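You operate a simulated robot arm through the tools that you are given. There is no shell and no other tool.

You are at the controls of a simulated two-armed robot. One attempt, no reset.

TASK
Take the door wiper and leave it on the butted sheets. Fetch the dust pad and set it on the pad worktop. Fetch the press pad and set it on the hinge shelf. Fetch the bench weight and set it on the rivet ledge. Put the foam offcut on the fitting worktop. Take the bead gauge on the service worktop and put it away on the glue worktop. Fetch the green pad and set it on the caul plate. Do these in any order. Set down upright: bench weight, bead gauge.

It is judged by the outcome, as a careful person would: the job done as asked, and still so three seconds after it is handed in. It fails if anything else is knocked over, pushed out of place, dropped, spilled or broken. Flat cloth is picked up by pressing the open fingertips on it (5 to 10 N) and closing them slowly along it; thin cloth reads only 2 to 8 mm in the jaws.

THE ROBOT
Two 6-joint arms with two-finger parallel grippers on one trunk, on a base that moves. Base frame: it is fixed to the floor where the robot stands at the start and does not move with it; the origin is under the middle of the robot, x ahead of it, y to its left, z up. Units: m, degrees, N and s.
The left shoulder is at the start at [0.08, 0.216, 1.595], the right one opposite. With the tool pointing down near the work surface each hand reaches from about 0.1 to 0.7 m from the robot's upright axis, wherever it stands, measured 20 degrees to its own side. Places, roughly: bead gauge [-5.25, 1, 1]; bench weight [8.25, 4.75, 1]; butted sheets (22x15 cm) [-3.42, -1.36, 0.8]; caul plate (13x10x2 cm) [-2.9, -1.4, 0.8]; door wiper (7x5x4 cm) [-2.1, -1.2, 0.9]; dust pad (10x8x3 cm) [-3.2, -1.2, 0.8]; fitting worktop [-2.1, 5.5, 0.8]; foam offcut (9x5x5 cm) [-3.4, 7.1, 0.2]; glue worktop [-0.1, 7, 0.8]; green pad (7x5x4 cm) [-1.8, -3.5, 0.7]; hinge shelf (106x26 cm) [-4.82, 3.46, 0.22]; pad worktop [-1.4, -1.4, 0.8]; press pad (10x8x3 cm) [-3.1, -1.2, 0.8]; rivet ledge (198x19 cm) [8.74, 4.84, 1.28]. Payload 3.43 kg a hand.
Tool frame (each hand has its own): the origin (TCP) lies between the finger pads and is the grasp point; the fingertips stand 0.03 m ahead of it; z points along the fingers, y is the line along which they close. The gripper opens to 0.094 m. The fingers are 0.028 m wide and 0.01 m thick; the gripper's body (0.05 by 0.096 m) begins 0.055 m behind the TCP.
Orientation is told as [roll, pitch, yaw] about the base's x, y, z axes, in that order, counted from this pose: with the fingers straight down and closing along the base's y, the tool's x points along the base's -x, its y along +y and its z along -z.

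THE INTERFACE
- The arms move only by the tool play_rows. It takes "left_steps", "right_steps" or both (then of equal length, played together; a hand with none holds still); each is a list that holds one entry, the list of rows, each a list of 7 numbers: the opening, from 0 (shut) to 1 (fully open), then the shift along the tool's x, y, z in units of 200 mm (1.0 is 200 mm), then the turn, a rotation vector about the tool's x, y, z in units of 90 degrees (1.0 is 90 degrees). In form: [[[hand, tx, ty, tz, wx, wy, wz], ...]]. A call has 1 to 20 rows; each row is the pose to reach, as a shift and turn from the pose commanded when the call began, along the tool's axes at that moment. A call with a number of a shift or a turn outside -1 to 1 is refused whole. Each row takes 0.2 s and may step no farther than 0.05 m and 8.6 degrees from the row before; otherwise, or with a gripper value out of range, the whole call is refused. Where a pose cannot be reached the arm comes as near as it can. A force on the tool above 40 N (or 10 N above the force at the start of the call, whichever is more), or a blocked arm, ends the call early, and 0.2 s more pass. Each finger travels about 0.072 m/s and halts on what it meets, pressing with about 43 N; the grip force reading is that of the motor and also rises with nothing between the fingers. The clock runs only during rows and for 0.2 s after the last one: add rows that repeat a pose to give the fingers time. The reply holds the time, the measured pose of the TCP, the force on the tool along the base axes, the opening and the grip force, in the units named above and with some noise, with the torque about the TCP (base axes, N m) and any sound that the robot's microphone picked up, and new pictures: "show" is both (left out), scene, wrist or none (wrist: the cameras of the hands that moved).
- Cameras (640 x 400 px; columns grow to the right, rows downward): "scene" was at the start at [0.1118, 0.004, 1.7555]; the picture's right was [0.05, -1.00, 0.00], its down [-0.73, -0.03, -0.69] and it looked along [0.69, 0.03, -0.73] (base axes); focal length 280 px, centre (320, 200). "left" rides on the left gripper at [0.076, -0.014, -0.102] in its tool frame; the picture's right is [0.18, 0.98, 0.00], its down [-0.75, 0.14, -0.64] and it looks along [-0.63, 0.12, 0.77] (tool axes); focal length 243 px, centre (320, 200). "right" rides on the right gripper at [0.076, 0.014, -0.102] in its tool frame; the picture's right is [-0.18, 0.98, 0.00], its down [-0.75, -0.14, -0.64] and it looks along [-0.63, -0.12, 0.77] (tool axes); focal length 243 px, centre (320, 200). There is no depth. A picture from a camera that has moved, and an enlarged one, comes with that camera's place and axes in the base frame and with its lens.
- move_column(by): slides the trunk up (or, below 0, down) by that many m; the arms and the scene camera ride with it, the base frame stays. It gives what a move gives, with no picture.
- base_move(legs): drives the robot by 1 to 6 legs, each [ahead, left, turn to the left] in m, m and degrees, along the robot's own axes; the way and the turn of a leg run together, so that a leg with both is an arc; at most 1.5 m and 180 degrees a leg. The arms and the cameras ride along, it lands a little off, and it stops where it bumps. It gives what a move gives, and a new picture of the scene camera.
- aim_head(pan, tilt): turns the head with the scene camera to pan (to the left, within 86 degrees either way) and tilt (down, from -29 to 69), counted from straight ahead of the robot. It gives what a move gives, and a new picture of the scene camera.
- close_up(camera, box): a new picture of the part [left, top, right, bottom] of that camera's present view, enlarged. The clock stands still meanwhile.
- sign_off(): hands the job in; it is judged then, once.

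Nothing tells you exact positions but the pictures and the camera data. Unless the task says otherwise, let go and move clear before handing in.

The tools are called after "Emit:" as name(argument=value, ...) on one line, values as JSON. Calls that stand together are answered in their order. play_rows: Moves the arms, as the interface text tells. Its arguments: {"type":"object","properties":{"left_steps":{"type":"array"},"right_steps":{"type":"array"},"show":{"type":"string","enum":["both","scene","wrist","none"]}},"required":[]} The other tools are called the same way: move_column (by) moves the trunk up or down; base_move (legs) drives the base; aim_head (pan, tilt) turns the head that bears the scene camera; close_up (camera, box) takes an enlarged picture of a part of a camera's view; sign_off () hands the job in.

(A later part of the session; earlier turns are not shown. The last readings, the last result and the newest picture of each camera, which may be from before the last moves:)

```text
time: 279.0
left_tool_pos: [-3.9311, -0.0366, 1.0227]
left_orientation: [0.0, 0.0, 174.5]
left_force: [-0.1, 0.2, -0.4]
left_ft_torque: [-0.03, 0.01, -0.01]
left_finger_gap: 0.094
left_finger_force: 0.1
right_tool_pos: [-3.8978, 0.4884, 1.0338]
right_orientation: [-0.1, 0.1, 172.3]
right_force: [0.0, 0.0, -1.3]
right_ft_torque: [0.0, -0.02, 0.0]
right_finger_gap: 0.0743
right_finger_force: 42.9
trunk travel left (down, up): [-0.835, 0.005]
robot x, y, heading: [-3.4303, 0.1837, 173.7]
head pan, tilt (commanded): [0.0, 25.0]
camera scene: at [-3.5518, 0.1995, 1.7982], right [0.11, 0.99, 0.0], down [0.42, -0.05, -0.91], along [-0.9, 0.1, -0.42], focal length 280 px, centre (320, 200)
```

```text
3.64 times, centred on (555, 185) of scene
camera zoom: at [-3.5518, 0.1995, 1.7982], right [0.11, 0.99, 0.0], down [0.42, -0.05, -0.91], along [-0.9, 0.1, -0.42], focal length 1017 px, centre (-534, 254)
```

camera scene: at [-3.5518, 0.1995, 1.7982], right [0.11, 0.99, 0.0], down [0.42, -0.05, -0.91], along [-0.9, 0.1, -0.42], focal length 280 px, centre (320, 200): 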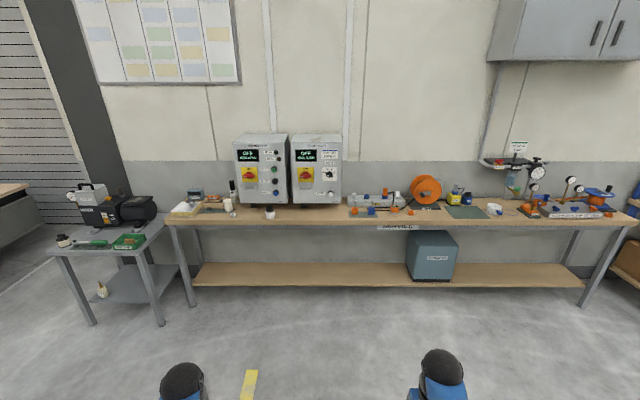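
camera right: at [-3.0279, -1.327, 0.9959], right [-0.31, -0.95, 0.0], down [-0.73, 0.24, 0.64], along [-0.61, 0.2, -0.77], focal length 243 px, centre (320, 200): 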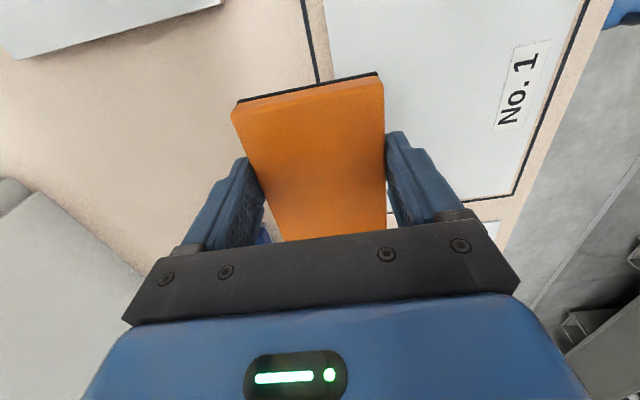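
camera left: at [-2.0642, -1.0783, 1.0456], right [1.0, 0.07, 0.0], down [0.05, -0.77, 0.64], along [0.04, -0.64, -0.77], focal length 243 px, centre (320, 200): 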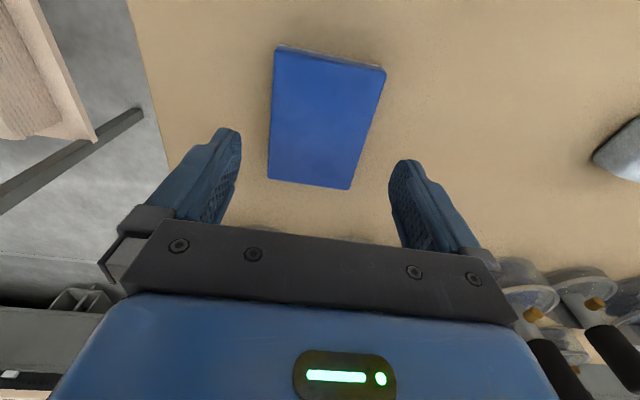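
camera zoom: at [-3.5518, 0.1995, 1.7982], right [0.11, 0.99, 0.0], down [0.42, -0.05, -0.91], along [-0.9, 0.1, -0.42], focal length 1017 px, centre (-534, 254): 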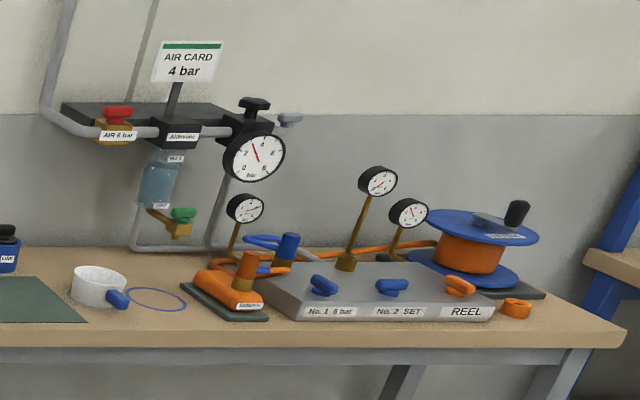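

The orange box with a small display at about (-5.23, 0.91) may be the bead gauge. I'll drive nearer for a better look.

Emit:
base_move(legs=[[0.75, -0.8, 0]])

Emit:
aim_head(pan=8, tilt=38)

Emit:
close_up(camera="scene", box=[200, 60, 440, 210])

```text
time: 284.5
left_tool_pos: [-4.5882, 0.8063, 1.0236]
left_orientation: [-0.1, 0.0, 175.6]
left_force: [-0.2, -0.4, 0.2]
left_ft_torque: [0.01, 0.0, 0.0]
left_finger_gap: 0.0939
left_finger_force: 0.1
right_tool_pos: [-4.5643, 1.3334, 1.0346]
right_orientation: [0.0, 0.1, 173.3]
right_force: [0.5, 0.5, -1.6]
right_ft_torque: [-0.02, -0.03, -0.05]
right_finger_gap: 0.0745
right_finger_force: 42.9
trunk travel left (down, up): [-0.835, 0.005]
robot x, y, heading: [-4.0947, 1.0383, 174.6]
head pan, tilt (commanded): [0.0, 25.0]
camera scene: at [-4.212, 1.0494, 1.7984], right [0.09, 1.0, 0.0], down [0.42, -0.04, -0.91], along [-0.9, 0.08, -0.42], focal length 280 px, centre (320, 200)
```

scene: 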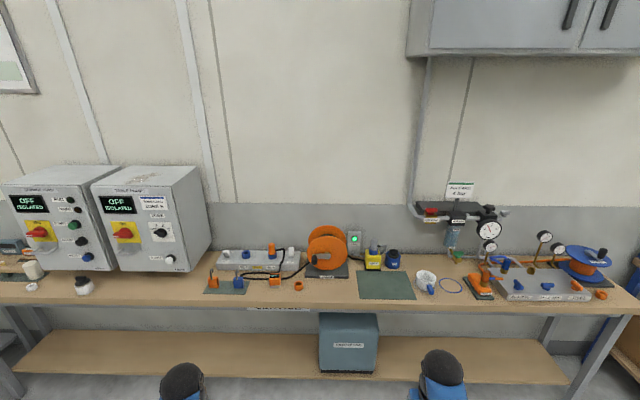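

```text
time: 285.3
left_tool_pos: [-4.5897, 0.8073, 1.0253]
left_orientation: [0.0, 0.1, 175.6]
left_force: [0.7, -0.1, 0.6]
left_ft_torque: [0.03, 0.02, 0.0]
left_finger_gap: 0.0941
left_finger_force: 0.1
right_tool_pos: [-4.5645, 1.3334, 1.0346]
right_orientation: [0.0, 0.1, 173.1]
right_force: [-0.3, -1.0, -2.1]
right_ft_torque: [0.01, -0.06, -0.01]
right_finger_gap: 0.0743
right_finger_force: 43.1
trunk travel left (down, up): [-0.835, 0.005]
robot x, y, heading: [-4.0907, 1.0405, 174.9]
head pan, tilt (commanded): [8.0, 38.0]
camera scene: at [-4.2074, 1.038, 1.778], right [-0.05, 1.0, 0.0], down [0.61, 0.03, -0.79], along [-0.79, -0.04, -0.62], focal length 280 px, centre (320, 200)
```

scene: 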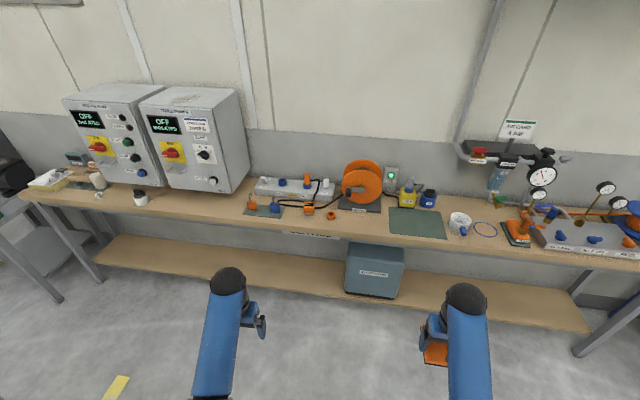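

```text
2.67 times, centred on (320, 135) of scene
camera zoom: at [-4.2074, 1.038, 1.778], right [-0.05, 1.0, 0.0], down [0.61, 0.03, -0.79], along [-0.79, -0.04, -0.62], focal length 746 px, centre (320, 373)
```

zoom: 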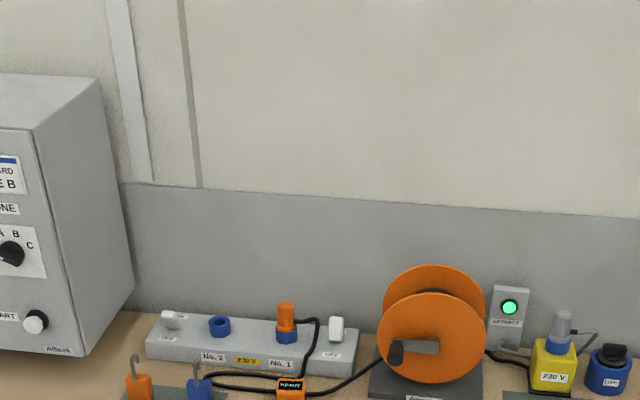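

Emit:
close_up(camera="scene", box=[240, 160, 360, 235])

Emit:
close_up(camera="scene", box=[330, 150, 450, 250])

Emit:
close_up(camera="scene", box=[430, 140, 640, 270])

Emit:
close_up(camera="scene", box=[20, 80, 260, 230])

```text
5.33 times, centred on (300, 198) of scene
camera zoom: at [-4.2074, 1.038, 1.778], right [-0.05, 1.0, 0.0], down [0.61, 0.03, -0.79], along [-0.79, -0.04, -0.62], focal length 1492 px, centre (427, 213)
```

zoom: 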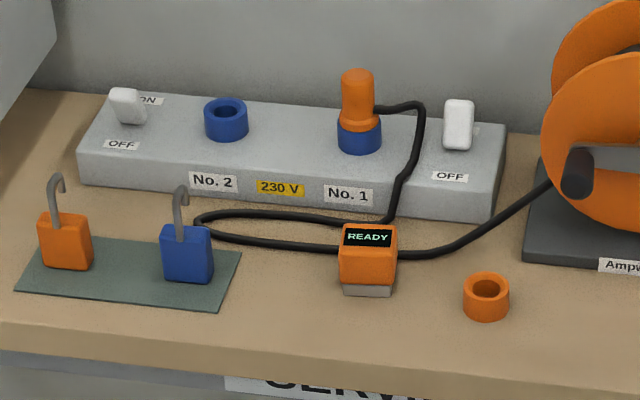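

```text
4.00 times, centred on (390, 200) of scene
camera zoom: at [-4.2074, 1.038, 1.778], right [-0.05, 1.0, 0.0], down [0.61, 0.03, -0.79], along [-0.79, -0.04, -0.62], focal length 1119 px, centre (40, 200)
```

zoom: 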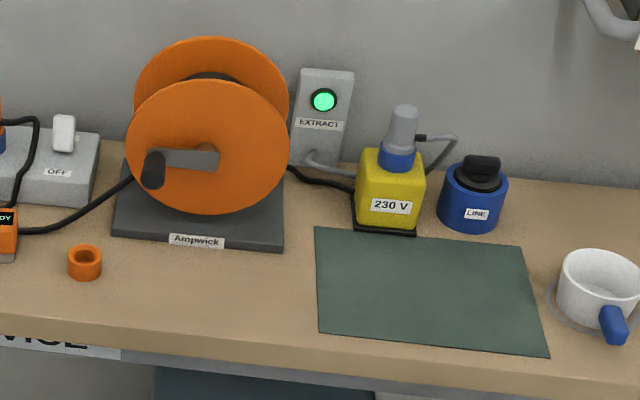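

```text
3.05 times, centred on (535, 205) of scene
camera zoom: at [-4.2074, 1.038, 1.778], right [-0.05, 1.0, 0.0], down [0.61, 0.03, -0.79], along [-0.79, -0.04, -0.62], focal length 852 px, centre (-335, 185)
```

zoom: 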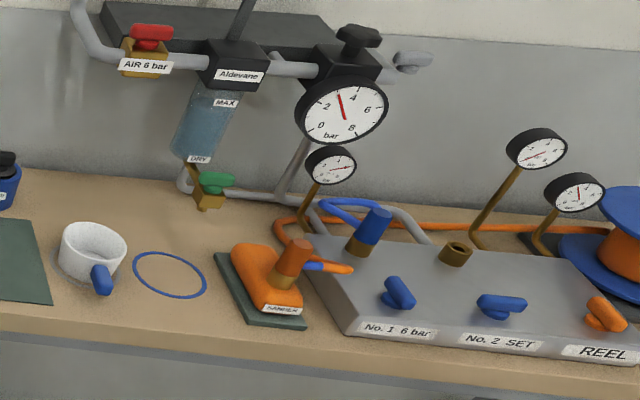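

```text
2.67 times, centred on (140, 155) of scene
camera zoom: at [-4.2074, 1.038, 1.778], right [-0.05, 1.0, 0.0], down [0.61, 0.03, -0.79], along [-0.79, -0.04, -0.62], focal length 746 px, centre (800, 320)
```

zoom: 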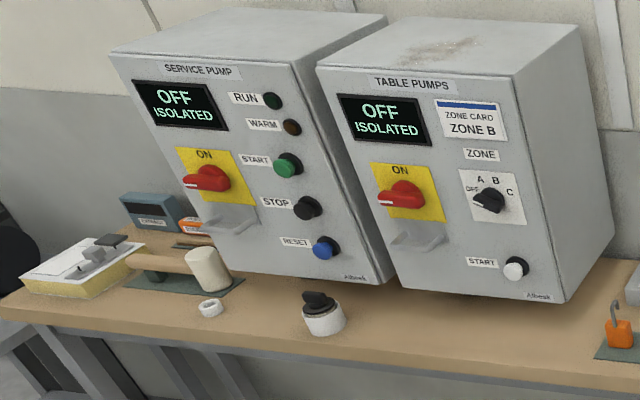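

No obvious label yet; the candidates near (-5.25, 1.0) are the small orange box with a display and an orange ring. I'll drive closer and look with the left wrist camera.

Emit:
base_move(legs=[[0.45, 0, 0]])

Emit:
play_rows(left_steps=[[[1, 0, 0, 0, 0, 0, 0], [1, 0, 0, 0, 0, 0, 0]]], show="both")

```text
time: 288.0
left_tool_pos: [-5.0357, 0.8505, 1.0254]
left_orientation: [0.0, 0.0, 175.2]
left_force: [-1.1, 0.2, 0.0]
left_ft_torque: [-0.01, 0.05, 0.02]
left_finger_gap: 0.0939
left_finger_force: 0.1
right_tool_pos: [-5.007, 1.3774, 1.0342]
right_orientation: [0.0, 0.0, 172.7]
right_force: [0.7, -0.6, -1.3]
right_ft_torque: [0.01, 0.01, 0.05]
right_finger_gap: 0.075
right_finger_force: 42.9
trunk travel left (down, up): [-0.835, 0.005]
robot x, y, heading: [-4.5403, 1.0793, 174.2]
head pan, tilt (commanded): [8.0, 38.0]
camera scene: at [-4.65, 1.0799, 1.7783], right [-0.04, 1.0, 0.0], down [0.61, 0.03, -0.79], along [-0.79, -0.03, -0.61], focal length 280 px, centre (320, 200)
```

scene: 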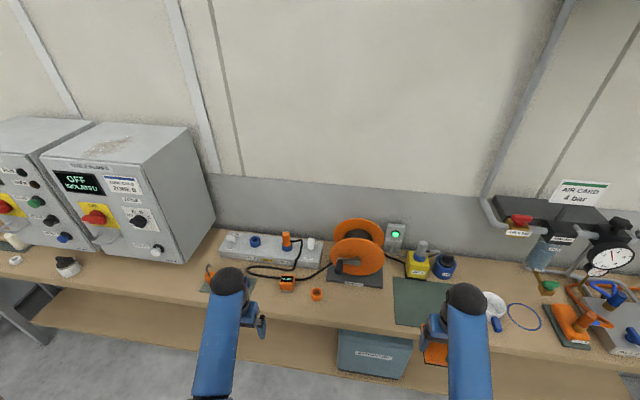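

```text
time: 288.6
left_tool_pos: [-5.0356, 0.8504, 1.0241]
left_orientation: [0.0, 0.1, 175.2]
left_force: [-0.6, 0.1, 0.4]
left_ft_torque: [0.0, 0.02, -0.03]
left_finger_gap: 0.0941
left_finger_force: 0.0
right_tool_pos: [-5.0077, 1.3774, 1.034]
right_orientation: [0.0, 0.1, 172.8]
right_force: [0.1, -0.3, -1.7]
right_ft_torque: [0.01, -0.04, 0.0]
right_finger_gap: 0.0743
right_finger_force: 43.4
trunk travel left (down, up): [-0.835, 0.005]
robot x, y, heading: [-4.5379, 1.0798, 174.6]
head pan, tilt (commanded): [8.0, 38.0]
camera scene: at [-4.6515, 1.08, 1.7781], right [-0.04, 1.0, 0.0], down [0.61, 0.03, -0.79], along [-0.79, -0.03, -0.61], focal length 280 px, centre (320, 200)
camera left: at [-4.9584, 0.8594, 1.1269], right [0.1, -0.99, 0.0], down [-0.76, -0.08, 0.64], along [-0.64, -0.06, -0.77], focal length 243 px, centre (320, 200)
```

scene: 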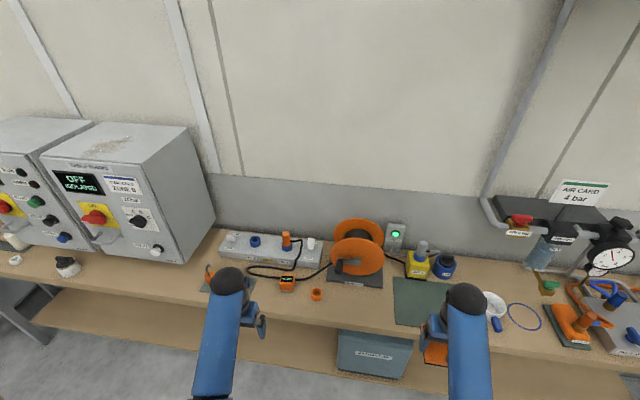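
left: 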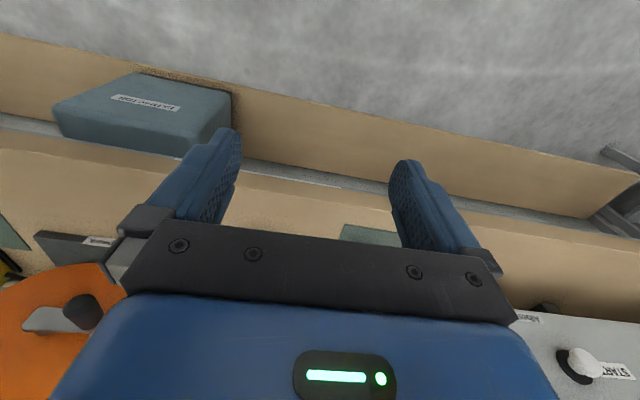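

Emit:
close_up(camera="scene", box=[200, 215, 400, 315])

Emit:
close_up(camera="scene", box=[265, 260, 345, 310])

```text
3.20 times, centred on (300, 265) of scene
camera zoom: at [-4.6515, 1.08, 1.7781], right [-0.04, 1.0, 0.0], down [0.61, 0.03, -0.79], along [-0.79, -0.03, -0.61], focal length 895 px, centre (384, -8)
```

zoom: 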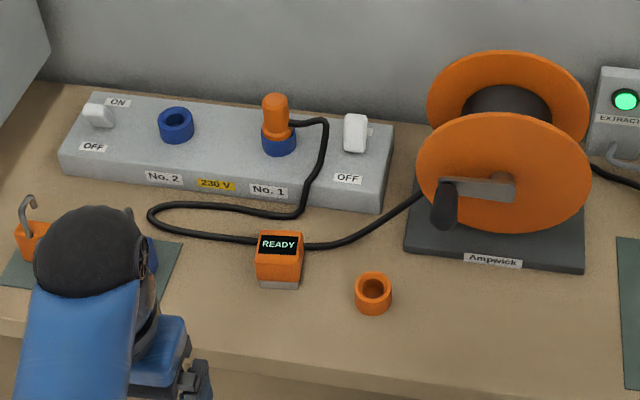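

```text
8.00 times, centred on (305, 285) of scene
camera zoom: at [-4.6515, 1.08, 1.7781], right [-0.04, 1.0, 0.0], down [0.61, 0.03, -0.79], along [-0.79, -0.03, -0.61], focal length 2237 px, centre (440, -480)
```

zoom: 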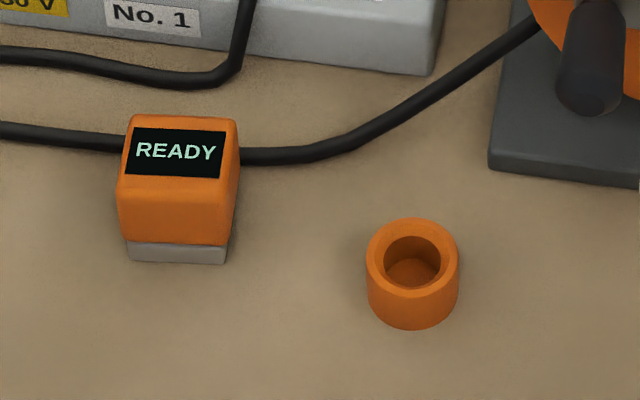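

The box reads "READY" and has a grey foot; the other is just an orange socket cup. I'll hover the left hand over the box to inspect it closely, including whether the cable is attached.

Emit:
play_rows(left_steps=[[[1, 0, 0, -0.1, 0, 0, 0], [1, -0.2, -0.07, -0.15, 0, 0, 0], [1, -0.4, -0.14, -0.2, 0, 0, 0], [1, -0.6, -0.21, -0.2, 0, 0, 0], [1, -0.75, -0.28, -0.2, 0, 0, 0], [1, -0.75, -0.28, -0.2, 0, 0, 0]]], show="both")

```text
time: 290.0
left_tool_pos: [-5.1807, 0.9202, 1.0646]
left_orientation: [0.0, 0.1, 175.2]
left_force: [0.3, 0.3, 0.2]
left_ft_torque: [-0.03, 0.02, 0.0]
left_finger_gap: 0.094
left_finger_force: 0.2
right_tool_pos: [-5.0088, 1.3778, 1.0338]
right_orientation: [0.0, 0.1, 172.9]
right_force: [0.6, -0.3, -1.5]
right_ft_torque: [0.01, -0.02, 0.0]
right_finger_gap: 0.0744
right_finger_force: 43.2
trunk travel left (down, up): [-0.835, 0.005]
robot x, y, heading: [-4.5371, 1.0768, 174.4]
head pan, tilt (commanded): [8.0, 38.0]
camera scene: at [-4.6534, 1.0802, 1.778], right [-0.04, 1.0, 0.0], down [0.62, 0.03, -0.79], along [-0.79, -0.03, -0.62], focal length 280 px, centre (320, 200)
camera left: at [-5.1037, 0.9283, 1.1666], right [0.1, -0.99, 0.0], down [-0.76, -0.08, 0.64], along [-0.64, -0.07, -0.77], focal length 243 px, centre (320, 200)
```

scene: 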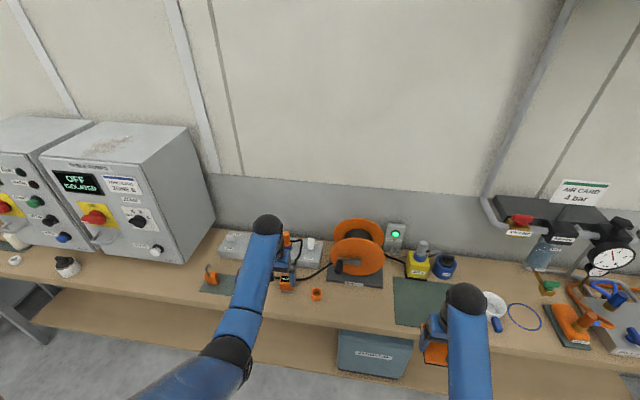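
left: 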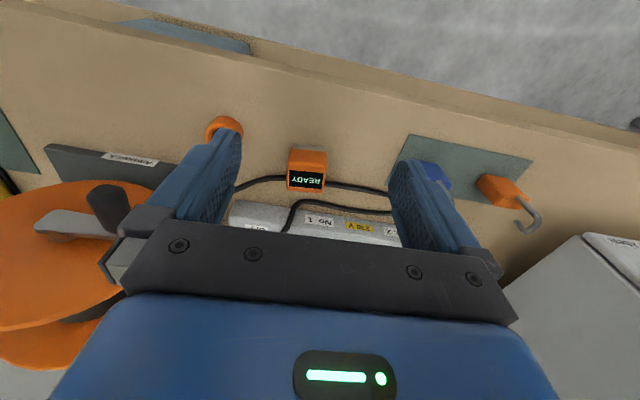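

Emit:
close_up(camera="left", box=[230, 110, 410, 222])

```text
3.56 times, centred on (320, 166) of left
camera zoom: at [-5.1037, 0.9283, 1.1666], right [0.1, -0.99, 0.0], down [-0.76, -0.08, 0.64], along [-0.64, -0.07, -0.77], focal length 863 px, centre (320, 321)
```

zoom: 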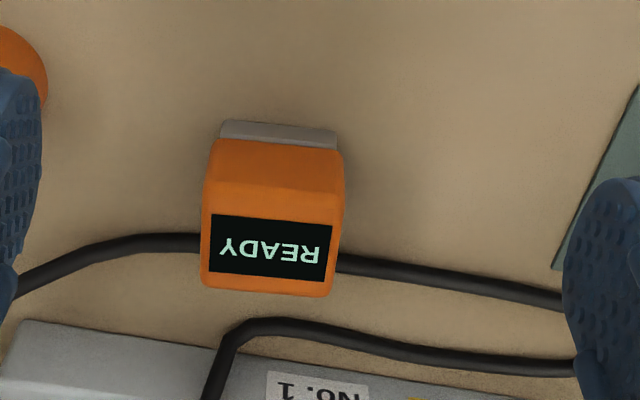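

It's unclear whether the cable runs through the box. I'll retract the hand and tilt it to look at the box nearly horizontally.

Emit:
play_rows(left_steps=[[[1, 0.2, 0, 0, 0, 0, 0], [1, 0.4, 0, 0, 0, 0, 0], [1, 0.6, 0, 0, 0, 0, 0], [1, 0.8, 0, 0, 0, 0, 0], [1, 0.9, 0, 0.05, 0, -0.09, 0], [1, 0.9, 0, 0.1, 0, -0.18, 0], [1, 0.9, 0, 0.15, 0, -0.27, 0], [1, 0.9, 0, 0.2, 0, -0.36, 0], [1, 0.9, 0, 0.25, 0, -0.45, 0], [1, 0.9, 0, 0.25, 0, -0.45, 0]]], show="wrist")

```text
time: 292.2
left_tool_pos: [-5.0033, 0.9057, 1.0142]
left_orientation: [0.0, -40.4, 175.3]
left_force: [0.6, 0.3, -0.3]
left_ft_torque: [0.02, 0.03, 0.0]
left_finger_gap: 0.0942
left_finger_force: 0.0
left hand out of reach, approached as far as the arm can: row 3, 4
right_tool_pos: [-5.0084, 1.3778, 1.0341]
right_orientation: [0.0, 0.1, 172.8]
right_force: [-0.2, -0.6, -1.2]
right_ft_torque: [0.01, 0.01, 0.03]
right_finger_gap: 0.0746
right_finger_force: 43.6
trunk travel left (down, up): [-0.835, 0.005]
robot x, y, heading: [-4.5391, 1.0788, 174.4]
head pan, tilt (commanded): [8.0, 38.0]
camera left: at [-4.8779, 0.9085, 1.0431], right [0.06, -0.99, -0.12], down [-0.17, -0.13, 0.98], along [-0.98, -0.04, -0.17], focal length 243 px, centre (320, 200)
```

left: 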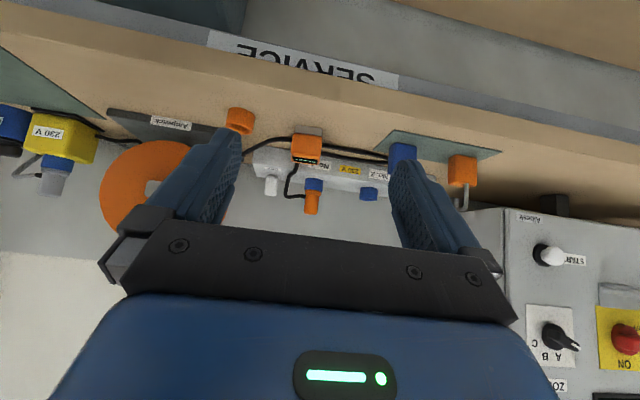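

Emit:
close_up(camera="left", box=[210, 95, 400, 215])

```text
3.33 times, centred on (305, 155) of left
camera zoom: at [-4.8779, 0.9085, 1.0431], right [0.06, -0.99, -0.12], down [-0.17, -0.13, 0.98], along [-0.98, -0.04, -0.17], focal length 809 px, centre (370, 350)
```

zoom: 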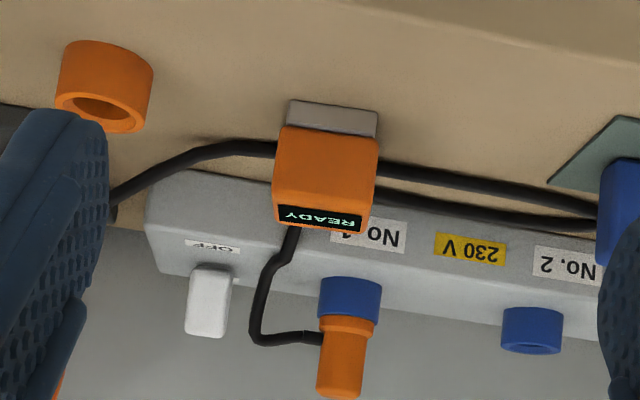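

From the side the cable clearly lies loose behind the box, so the box with the display is free-standing; I take it as the bead gauge at about (-5.287, 0.926), standing z 0.85–0.905. I'll level the hand and move the base 9 cm closer.

Emit:
play_rows(left_steps=[[[1, 0, 0, 0, 0, 0.09, 0], [1, 0, 0, 0, 0, 0.18, 0], [1, 0, 0, 0, 0, 0.27, 0], [1, 0, 0, 0, 0, 0.36, 0], [1, 0, 0, 0, 0, 0.449, 0], [1, 0, 0, 0, 0, 0.449, 0]]], show="none")

Emit:
base_move(legs=[[0.09, 0, 0]])

```text
time: 293.6
left_tool_pos: [-5.0025, 0.9051, 1.0142]
left_orientation: [0.0, 0.1, 175.2]
left_force: [-0.3, 0.7, 0.0]
left_ft_torque: [0.02, 0.04, -0.01]
left_finger_gap: 0.0938
left_finger_force: 0.1
right_tool_pos: [-5.0081, 1.3775, 1.0351]
right_orientation: [0.0, 0.1, 172.8]
right_force: [0.2, -0.4, -1.7]
right_ft_torque: [0.01, -0.01, 0.04]
right_finger_gap: 0.0744
right_finger_force: 43.3
trunk travel left (down, up): [-0.835, 0.005]
robot x, y, heading: [-4.5379, 1.0821, 174.5]
head pan, tilt (commanded): [8.0, 38.0]
```

```text
time: 294.7
left_tool_pos: [-5.0806, 0.9121, 1.0164]
left_orientation: [0.0, -0.5, 175.4]
left_force: [0.6, -0.7, 0.1]
left_ft_torque: [0.0, 0.04, -0.04]
left_finger_gap: 0.0939
left_finger_force: 0.0
right_tool_pos: [-5.0868, 1.3851, 1.0386]
right_orientation: [0.0, -0.3, 173.0]
right_force: [0.7, 0.4, -1.0]
right_ft_torque: [0.0, 0.01, 0.02]
right_finger_gap: 0.0747
right_finger_force: 42.8
trunk travel left (down, up): [-0.835, 0.005]
robot x, y, heading: [-4.6269, 1.0888, 174.3]
head pan, tilt (commanded): [8.0, 38.0]
camera scene: at [-4.7255, 1.0871, 1.7792], right [-0.04, 1.0, 0.0], down [0.61, 0.03, -0.79], along [-0.79, -0.03, -0.61], focal length 280 px, centre (320, 200)
```

scene: 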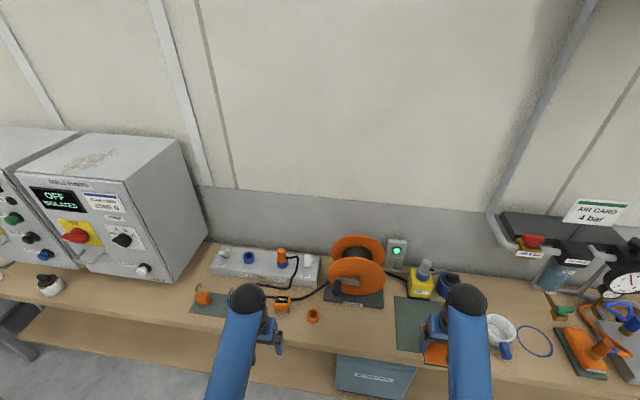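

Now hovering above the gauge for a precise look.

Emit:
play_rows(left_steps=[[[1, -0.2, 0, 0, 0, 0, 0], [1, -0.4, 0, 0, 0, 0, 0], [1, -0.6, 0, 0, 0, 0, 0], [1, -0.8, 0, 0, 0, 0, 0], [1, -0.95, 0.01, 0, 0, 0, 0], [1, -0.95, 0.01, 0, 0, 0, 0]]], show="wrist")

```text
time: 296.1
left_tool_pos: [-5.2786, 0.9269, 1.0144]
left_orientation: [-0.1, 0.0, 175.3]
left_force: [0.4, 1.3, -0.3]
left_ft_torque: [-0.02, 0.02, -0.01]
left_finger_gap: 0.0938
left_finger_force: 0.0
right_tool_pos: [-5.0939, 1.3858, 1.0342]
right_orientation: [0.0, 0.1, 172.9]
right_force: [0.1, -0.6, -0.4]
right_ft_torque: [-0.02, -0.03, 0.03]
right_finger_gap: 0.0747
right_finger_force: 42.9
trunk travel left (down, up): [-0.835, 0.005]
robot x, y, heading: [-4.6253, 1.0878, 174.5]
head pan, tilt (commanded): [8.0, 38.0]
camera left: at [-5.2015, 0.9341, 1.1178], right [0.1, -0.99, 0.0], down [-0.76, -0.08, 0.64], along [-0.64, -0.07, -0.77], focal length 243 px, centre (320, 200)
```

left: 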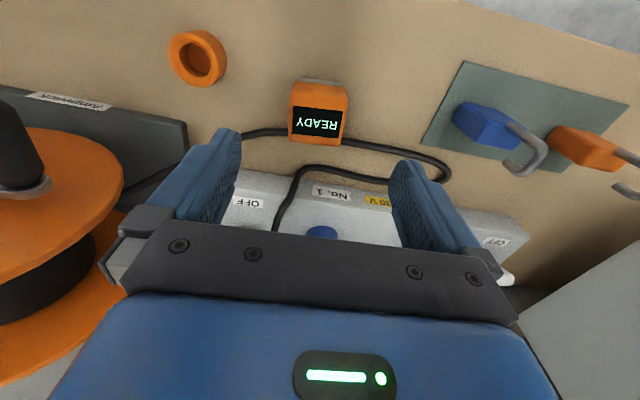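

Aligned over the gauge. I'll lower to z≈0.93 and check.

Emit:
play_rows(left_steps=[[[1, -0.02, 0.005, 0.15, 0, 0, 0], [1, -0.02, 0.005, 0.3, 0, 0, 0], [1, -0.02, 0.005, 0.42, 0, 0, 0], [1, -0.02, 0.005, 0.42, 0, 0, 0]]], show="wrist")

```text
time: 297.1
left_tool_pos: [-5.2823, 0.9279, 0.9282]
left_orientation: [0.0, 0.1, 175.2]
left_force: [-0.2, 0.1, 0.3]
left_ft_torque: [0.01, 0.0, -0.03]
left_finger_gap: 0.0938
left_finger_force: 0.0
right_tool_pos: [-5.0965, 1.3855, 1.033]
right_orientation: [-0.1, 0.2, 172.8]
right_force: [0.2, 0.1, -1.8]
right_ft_torque: [0.0, -0.02, 0.01]
right_finger_gap: 0.0746
right_finger_force: 43.1
trunk travel left (down, up): [-0.835, 0.005]
robot x, y, heading: [-4.6259, 1.0928, 174.4]
head pan, tilt (commanded): [8.0, 38.0]
camera left: at [-5.2056, 0.9354, 1.0309], right [0.1, -0.99, 0.0], down [-0.76, -0.08, 0.64], along [-0.64, -0.07, -0.77], focal length 243 px, centre (320, 200)
```

left: 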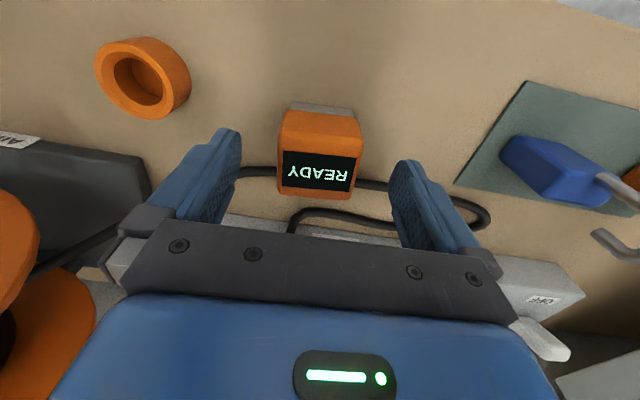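

Perfectly centred. Lower 3 cm and grip.

Emit:
play_rows(left_steps=[[[1, 0, 0, 0.08, 0, 0, 0], [1, 0, 0, 0.14, 0, 0, 0], [0.8, 0, 0, 0.14, 0, 0, 0], [0.55, 0, 0, 0.14, 0, 0, 0], [0, 0, 0, 0.14, 0, 0, 0], [0, 0, 0, 0.14, 0, 0, 0], [0, 0, 0, 0.14, 0, 0, 0]]], show="wrist")

```text
time: 298.7
left_tool_pos: [-5.2801, 0.927, 0.9021]
left_orientation: [0.0, 0.0, 175.4]
left_force: [1.8, 0.5, 0.3]
left_ft_torque: [-0.07, -0.02, 0.04]
left_finger_gap: 0.0561
left_finger_force: 43.1
right_tool_pos: [-5.0961, 1.3849, 1.0333]
right_orientation: [0.0, 0.2, 172.9]
right_force: [-0.2, -0.5, -2.2]
right_ft_torque: [0.01, -0.02, -0.04]
right_finger_gap: 0.0746
right_finger_force: 43.0
trunk travel left (down, up): [-0.835, 0.005]
robot x, y, heading: [-4.6233, 1.0924, 174.6]
head pan, tilt (commanded): [8.0, 38.0]
camera left: at [-5.2036, 0.9345, 1.004], right [0.1, -0.99, 0.0], down [-0.76, -0.08, 0.64], along [-0.64, -0.07, -0.77], focal length 243 px, centre (320, 200)
```

left: 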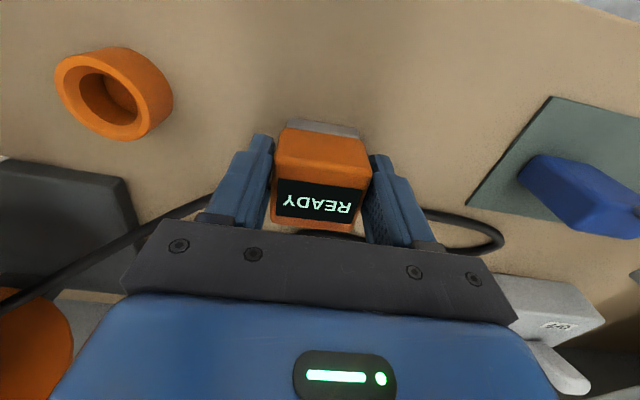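

Gripped at 56 mm. I'll lift 3 cm and check that nothing else follows.

Emit:
play_rows(left_steps=[[[0, 0, 0, -0.05, 0, 0, 0], [0, 0, 0, -0.1, 0, 0, 0], [0, 0, 0, -0.15, 0, 0, 0], [0, 0, 0, -0.15, 0, 0, 0]]], show="both")

```text
time: 299.7
left_tool_pos: [-5.2824, 0.9271, 0.9302]
left_orientation: [0.0, 0.0, 175.3]
left_force: [0.2, 0.5, -1.5]
left_ft_torque: [0.01, 0.0, -0.04]
left_finger_gap: 0.0559
left_finger_force: 43.1
right_tool_pos: [-5.0961, 1.3866, 1.0339]
right_orientation: [-0.1, 0.3, 172.9]
right_force: [0.6, -1.0, -1.1]
right_ft_torque: [-0.02, -0.01, 0.01]
right_finger_gap: 0.0742
right_finger_force: 43.2
trunk travel left (down, up): [-0.835, 0.005]
robot x, y, heading: [-4.628, 1.0922, 174.5]
head pan, tilt (commanded): [8.0, 38.0]
camera scene: at [-4.7413, 1.0885, 1.7779], right [-0.04, 1.0, 0.0], down [0.62, 0.03, -0.79], along [-0.79, -0.04, -0.62], focal length 280 px, centre (320, 200)
camera left: at [-5.2054, 0.9344, 1.0332], right [0.1, -0.99, 0.0], down [-0.76, -0.08, 0.64], along [-0.64, -0.07, -0.77], focal length 243 px, centre (320, 200)
```

scene: 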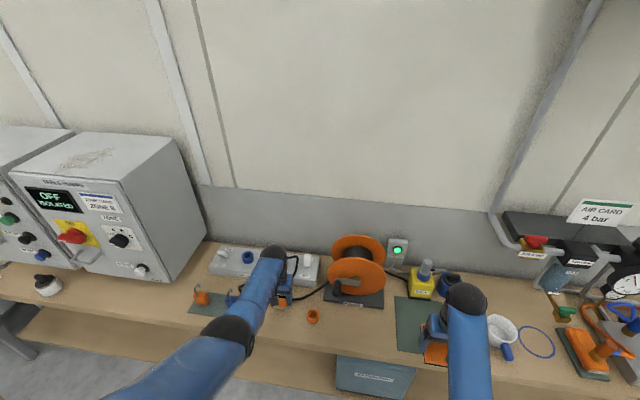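
left: 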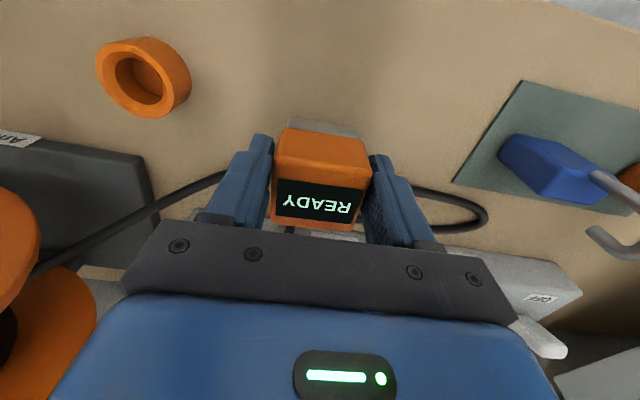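

The gauge lifted freely; the cable stayed. I'll raise and retract it, then back away from the bench.

Emit:
play_rows(left_steps=[[[0, 0, 0, -0.2, 0, 0, 0], [0, 0, 0, -0.42, 0, 0, 0], [0, 0.2, 0, -0.42, 0, 0, 0], [0, 0.4, 0, -0.42, 0, 0, 0], [0, 0.6, 0, -0.42, 0, 0, 0], [0, 0.8, 0.1, -0.42, 0, 0, 0], [0, 0.95, 0.2, -0.42, 0, 0, 0], [0, 0.95, 0.2, -0.42, 0, 0, 0]]], show="none")

Emit:
base_move(legs=[[-0.55, 0, 0], [0, 0, -50]])

Emit:
aim_head(pan=20, tilt=25)

```text
time: 301.5
left_tool_pos: [-5.0969, 0.8696, 1.0141]
left_orientation: [0.0, 0.1, 175.3]
left_force: [0.2, 0.9, -2.5]
left_ft_torque: [-0.02, -0.06, 0.0]
left_finger_gap: 0.0561
left_finger_force: 43.4
right_tool_pos: [-5.0961, 1.3876, 1.0351]
right_orientation: [0.0, 0.2, 172.9]
right_force: [-0.3, -0.4, -0.7]
right_ft_torque: [0.0, -0.02, -0.01]
right_finger_gap: 0.0745
right_finger_force: 43.5
trunk travel left (down, up): [-0.835, 0.005]
robot x, y, heading: [-4.625, 1.0896, 174.6]
head pan, tilt (commanded): [8.0, 38.0]
```

```text
time: 306.9
left_tool_pos: [-4.5475, 1.2614, 1.0143]
left_orientation: [-0.1, 0.1, 124.9]
left_force: [-0.6, 0.4, -1.2]
left_ft_torque: [0.02, 0.03, -0.02]
left_finger_gap: 0.056
left_finger_force: 42.5
right_tool_pos: [-4.149, 1.589, 1.0342]
right_orientation: [0.1, 0.1, 122.6]
right_force: [-0.8, 0.3, -2.0]
right_ft_torque: [-0.01, -0.03, -0.02]
right_finger_gap: 0.0743
right_finger_force: 43.2
trunk travel left (down, up): [-0.835, 0.005]
robot x, y, heading: [-4.0769, 1.0377, 124.2]
head pan, tilt (commanded): [8.0, 38.0]
camera scene: at [-4.1512, 1.1267, 1.778], right [0.74, 0.67, 0.0], down [0.41, -0.46, -0.79], along [-0.53, 0.58, -0.62], focal length 280 px, centre (320, 200)
```

scene: 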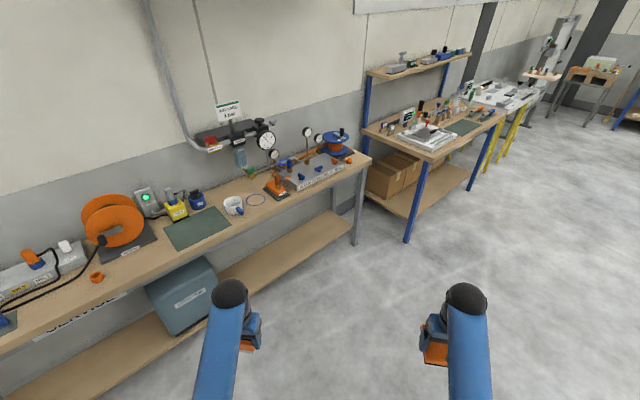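

```text
time: 307.7
left_tool_pos: [-4.5464, 1.2609, 1.0145]
left_orientation: [0.1, 0.2, 125.1]
left_force: [0.9, 0.9, -1.3]
left_ft_torque: [-0.02, 0.0, 0.01]
left_finger_gap: 0.056
left_finger_force: 43.3
right_tool_pos: [-4.1488, 1.5892, 1.0342]
right_orientation: [0.0, 0.2, 122.6]
right_force: [0.5, 0.1, -1.3]
right_ft_torque: [-0.06, 0.01, 0.0]
right_finger_gap: 0.0747
right_finger_force: 43.2
trunk travel left (down, up): [-0.835, 0.005]
robot x, y, heading: [-4.0727, 1.0347, 124.2]
head pan, tilt (commanded): [20.0, 25.0]
camera scene: at [-4.1674, 1.117, 1.7983], right [0.59, 0.81, 0.0], down [0.34, -0.25, -0.91], along [-0.73, 0.53, -0.42], focal length 280 px, centre (320, 200)
```

scene: 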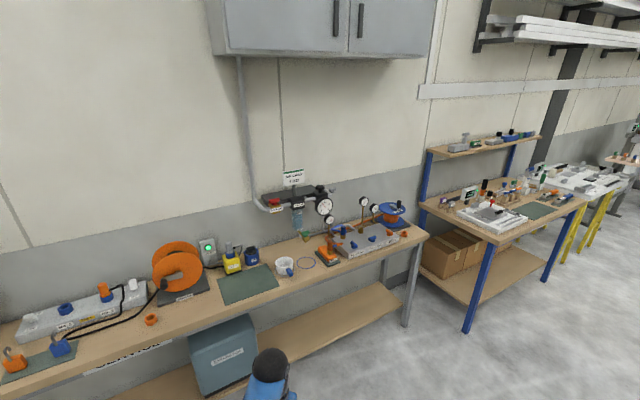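

The bead gauge is safely held. Next is the hinge shelf: the low board (z≈0.22) under the blue-legged bench at x≈-4.8, y≈3.5. I'll drive to a staging spot in front of it and take a look.

Emit:
base_move(legs=[[0.7, -0.76, 0], [0.7, -0.76, 0], [0, 0, 48]])

Emit:
aim_head(pan=0, tilt=35)

```text
time: 320.2
left_tool_pos: [-4.058, 2.8519, 1.0156]
left_orientation: [-0.1, 0.2, 173.6]
left_force: [-0.4, 0.5, -2.4]
left_ft_torque: [0.04, -0.01, 0.0]
left_finger_gap: 0.0559
left_finger_force: 43.4
right_tool_pos: [-4.0414, 3.3687, 1.0335]
right_orientation: [0.0, 0.2, 171.3]
right_force: [-0.1, 0.6, -1.7]
right_ft_torque: [-0.01, -0.02, -0.01]
right_finger_gap: 0.0745
right_finger_force: 42.9
trunk travel left (down, up): [-0.835, 0.005]
robot x, y, heading: [-3.5817, 3.0585, 173.0]
head pan, tilt (commanded): [20.0, 25.0]
camera scene: at [-3.6984, 3.0417, 1.7983], right [-0.22, 0.97, 0.0], down [0.41, 0.09, -0.91], along [-0.88, -0.2, -0.42], focal length 280 px, centre (320, 200)
```

scene: 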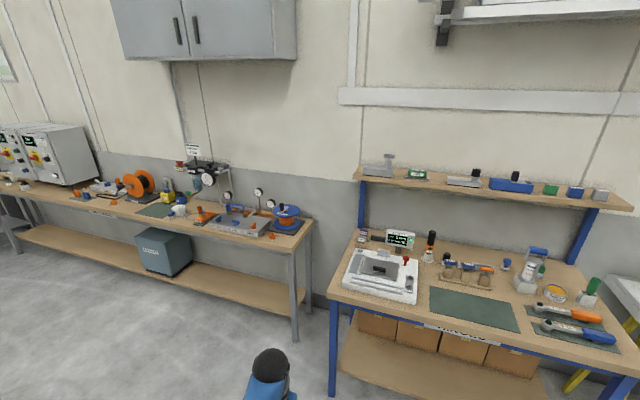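

```text
time: 321.0
left_tool_pos: [-4.0582, 2.8517, 1.0137]
left_orientation: [0.0, 0.2, 173.7]
left_force: [0.3, 0.0, -2.6]
left_ft_torque: [-0.03, -0.02, -0.02]
left_finger_gap: 0.0559
left_finger_force: 42.9
right_tool_pos: [-4.0413, 3.368, 1.0331]
right_orientation: [0.0, 0.2, 171.3]
right_force: [0.2, 0.2, -1.7]
right_ft_torque: [0.01, -0.01, -0.03]
right_finger_gap: 0.0744
right_finger_force: 43.1
trunk travel left (down, up): [-0.835, 0.005]
robot x, y, heading: [-3.581, 3.0545, 172.7]
head pan, tilt (commanded): [0.0, 35.0]
camera scene: at [-3.6961, 3.0723, 1.7826], right [0.12, 0.99, 0.0], down [0.57, -0.07, -0.82], along [-0.81, 0.1, -0.57], focal length 280 px, centre (320, 200)
```

scene: 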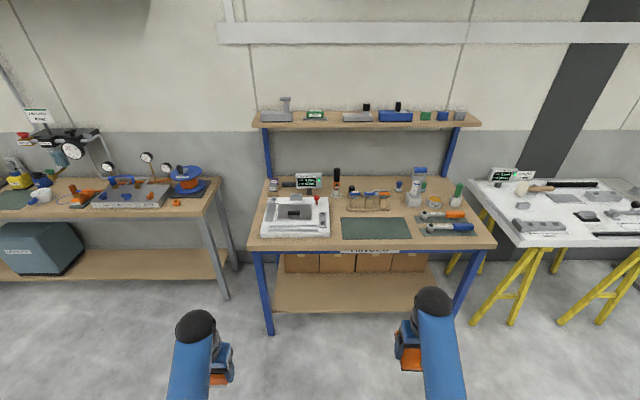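

The shelf strip is free between x≈-4.68 and -5.0, with boxes behind it. I'll retract the left hand a bit, strafe right, lower the trunk 0.70 m and extend the right hand to slide the pad in under the bench top.

Emit:
play_rows(left_steps=[[[0, 0.2, 0, 0.05, 0, 0, 0], [0, 0.35, 0, 0.1, 0, 0, 0], [0, 0.35, 0, 0.1, 0, 0, 0]]], show="none")

Emit:
base_move(legs=[[0, -0.165, 0]])

Emit:
move_column(by=-0.35)

Emit:
move_column(by=-0.35)

Emit:
play_rows(right_steps=[[[0, -0.2, 0, 0, 0, 0, 0], [0, -0.4, 0, 0, 0, 0, 0], [0, -0.6, 0, 0, 0, 0, 0], [0, -0.62, 0, 0, 0, 0, 0]]], show="both")

```text
time: 321.8
left_tool_pos: [-3.9869, 2.8442, 0.9932]
left_orientation: [0.0, 0.1, 173.6]
left_force: [-0.6, 0.2, -2.1]
left_ft_torque: [0.01, -0.04, 0.01]
left_finger_gap: 0.0559
left_finger_force: 42.6
right_tool_pos: [-4.0415, 3.3683, 1.0334]
right_orientation: [0.0, 0.2, 171.2]
right_force: [-0.2, 0.0, -1.9]
right_ft_torque: [-0.02, -0.05, -0.02]
right_finger_gap: 0.0744
right_finger_force: 43.0
trunk travel left (down, up): [-0.835, 0.005]
robot x, y, heading: [-3.5796, 3.0568, 172.8]
head pan, tilt (commanded): [0.0, 35.0]
```

```text
time: 323.3
left_tool_pos: [-3.9676, 3.0016, 0.9941]
left_orientation: [-0.2, 0.1, 173.7]
left_force: [0.2, 0.1, -2.9]
left_ft_torque: [0.03, -0.03, -0.01]
left_finger_gap: 0.0558
left_finger_force: 43.0
right_tool_pos: [-4.0215, 3.5265, 1.0343]
right_orientation: [-0.2, 0.2, 171.2]
right_force: [-0.2, -0.5, -1.8]
right_ft_torque: [0.01, -0.03, -0.01]
right_finger_gap: 0.0745
right_finger_force: 43.7
trunk travel left (down, up): [-0.835, 0.005]
robot x, y, heading: [-3.5587, 3.2188, 173.4]
head pan, tilt (commanded): [0.0, 35.0]
camera scene: at [-3.6768, 3.2284, 1.7825], right [0.12, 0.99, 0.0], down [0.57, -0.07, -0.82], along [-0.81, 0.1, -0.57], focal length 280 px, centre (320, 200)
```

scene: 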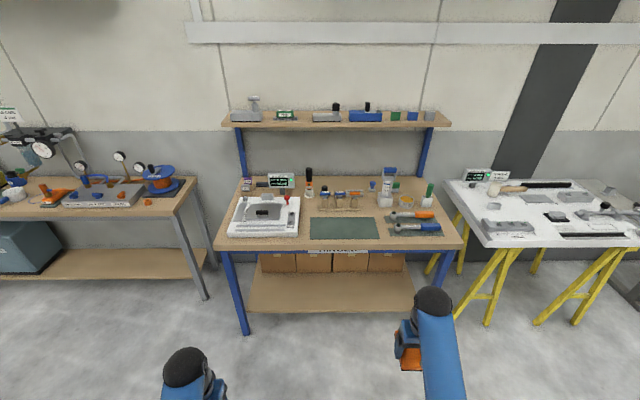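

```text
time: 326.7
left_tool_pos: [-3.9661, 3.0055, 0.6451]
left_orientation: [0.1, 0.1, 173.7]
left_force: [0.4, 0.2, -1.7]
left_ft_torque: [-0.03, -0.02, -0.01]
left_finger_gap: 0.0558
left_finger_force: 43.1
right_tool_pos: [-4.0197, 3.5282, 0.6843]
right_orientation: [0.0, 0.2, 171.3]
right_force: [-1.4, -0.1, -1.4]
right_ft_torque: [-0.04, -0.01, -0.01]
right_finger_gap: 0.0743
right_finger_force: 43.0
trunk travel left (down, up): [-0.485, 0.355]
robot x, y, heading: [-3.5592, 3.219, 173.0]
head pan, tilt (commanded): [0.0, 35.0]
```

```text
time: 330.1
left_tool_pos: [-3.9665, 3.0051, 0.2954]
left_orientation: [0.0, 0.1, 173.6]
left_force: [-0.4, -0.4, -1.3]
left_ft_torque: [0.03, 0.01, -0.01]
left_finger_gap: 0.0564
left_finger_force: 43.3
right_tool_pos: [-4.0213, 3.5284, 0.3342]
right_orientation: [0.0, 0.1, 171.3]
right_force: [-0.5, 0.8, -1.5]
right_ft_torque: [-0.01, -0.01, -0.04]
right_finger_gap: 0.0745
right_finger_force: 42.4
trunk travel left (down, up): [-0.135, 0.705]
robot x, y, heading: [-3.5596, 3.2206, 173.0]
head pan, tilt (commanded): [0.0, 35.0]
```

```text
time: 331.1
left_tool_pos: [-3.9658, 3.0046, 0.2947]
left_orientation: [0.0, 0.1, 173.7]
left_force: [-0.9, -0.1, -2.3]
left_ft_torque: [-0.02, -0.05, 0.02]
left_finger_gap: 0.0557
left_finger_force: 43.5
right_tool_pos: [-4.1442, 3.5466, 0.335]
right_orientation: [0.0, 0.2, 171.2]
right_force: [0.0, -0.6, -1.8]
right_ft_torque: [0.03, -0.06, 0.01]
right_finger_gap: 0.0744
right_finger_force: 42.8
trunk travel left (down, up): [-0.135, 0.705]
robot x, y, heading: [-3.56, 3.2197, 172.7]
head pan, tilt (commanded): [0.0, 35.0]
camera scene: at [-3.6756, 3.2335, 1.0825], right [0.12, 0.99, 0.0], down [0.57, -0.07, -0.82], along [-0.81, 0.1, -0.57], focal length 280 px, centre (320, 200)
camera right: at [-4.0727, 3.522, 0.4365], right [-0.33, -0.94, 0.0], down [-0.73, 0.25, 0.64], along [-0.6, 0.21, -0.77], focal length 243 px, centre (320, 200)
```

scene: 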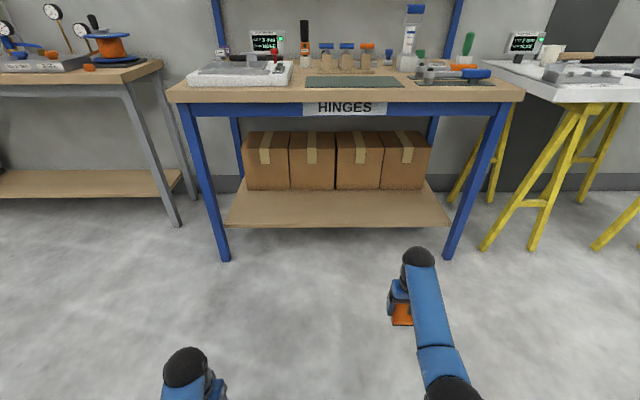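
right: 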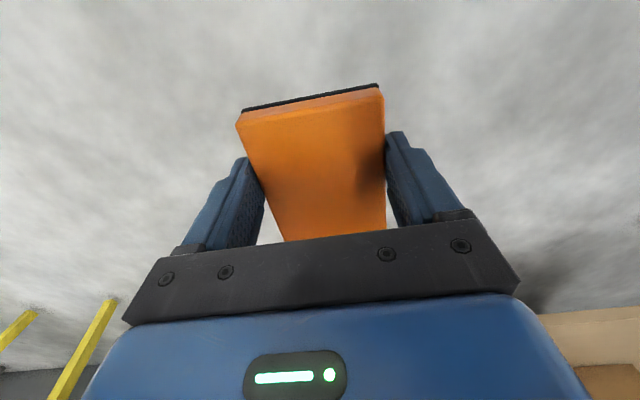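

Low view is good: legs at y≈2.87 and 4.03, free shelf between. The right hand (z=0.335) is lined up; I'll drive forward 0.35 m, check, then continue.

Emit:
base_move(legs=[[0.38, 0, 0]])

Emit:
play_rows(right_steps=[[[0, 0, 0, 0, 0, 0, 0]]], show="wrist")

```text
time: 333.5
left_tool_pos: [-4.3468, 3.0512, 0.2949]
left_orientation: [0.0, 0.2, 173.9]
left_force: [0.0, -0.3, -1.5]
left_ft_torque: [0.0, -0.03, -0.01]
left_finger_gap: 0.056
left_finger_force: 43.0
right_tool_pos: [-4.5264, 3.593, 0.3344]
right_orientation: [0.0, 0.2, 171.4]
right_force: [-0.8, 0.9, -1.7]
right_ft_torque: [0.0, -0.02, 0.0]
right_finger_gap: 0.0743
right_finger_force: 43.1
trunk travel left (down, up): [-0.135, 0.705]
robot x, y, heading: [-3.9381, 3.2667, 172.8]
head pan, tilt (commanded): [0.0, 35.0]
camera scene: at [-4.0572, 3.2801, 1.0824], right [0.12, 0.99, 0.0], down [0.57, -0.07, -0.82], along [-0.81, 0.1, -0.57], focal length 280 px, centre (320, 200)
```

scene: 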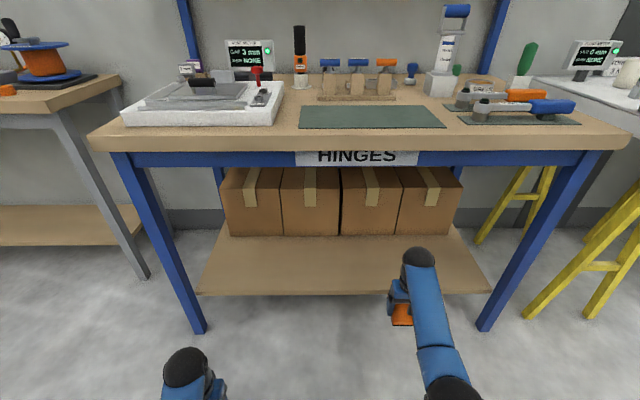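

```text
time: 333.9
left_tool_pos: [-4.3483, 3.051, 0.2943]
left_orientation: [0.1, 0.1, 173.8]
left_force: [0.1, 0.3, -1.3]
left_ft_torque: [0.0, -0.03, 0.01]
left_finger_gap: 0.0559
left_finger_force: 42.9
right_tool_pos: [-4.5254, 3.5917, 0.3332]
right_orientation: [0.0, 0.2, 171.4]
right_force: [0.9, 0.6, -0.9]
right_ft_torque: [-0.01, -0.02, 0.04]
right_finger_gap: 0.074
right_finger_force: 42.9
trunk travel left (down, up): [-0.135, 0.705]
robot x, y, heading: [-3.9419, 3.2658, 173.0]
head pan, tilt (commanded): [0.0, 35.0]
camera right: at [-4.4539, 3.5678, 0.4362], right [-0.33, -0.94, 0.0], down [-0.73, 0.25, 0.64], along [-0.6, 0.21, -0.77], focal length 243 px, centre (320, 200)
```

right: 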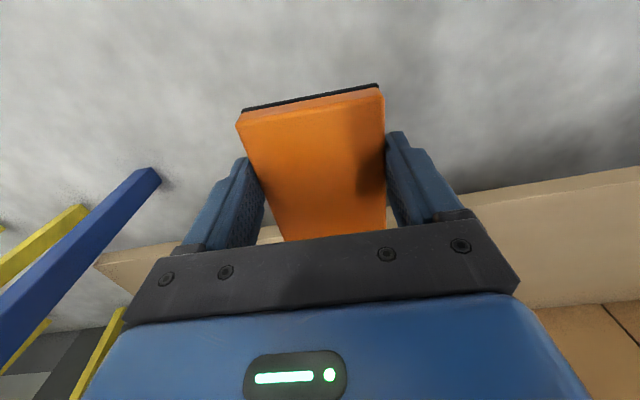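

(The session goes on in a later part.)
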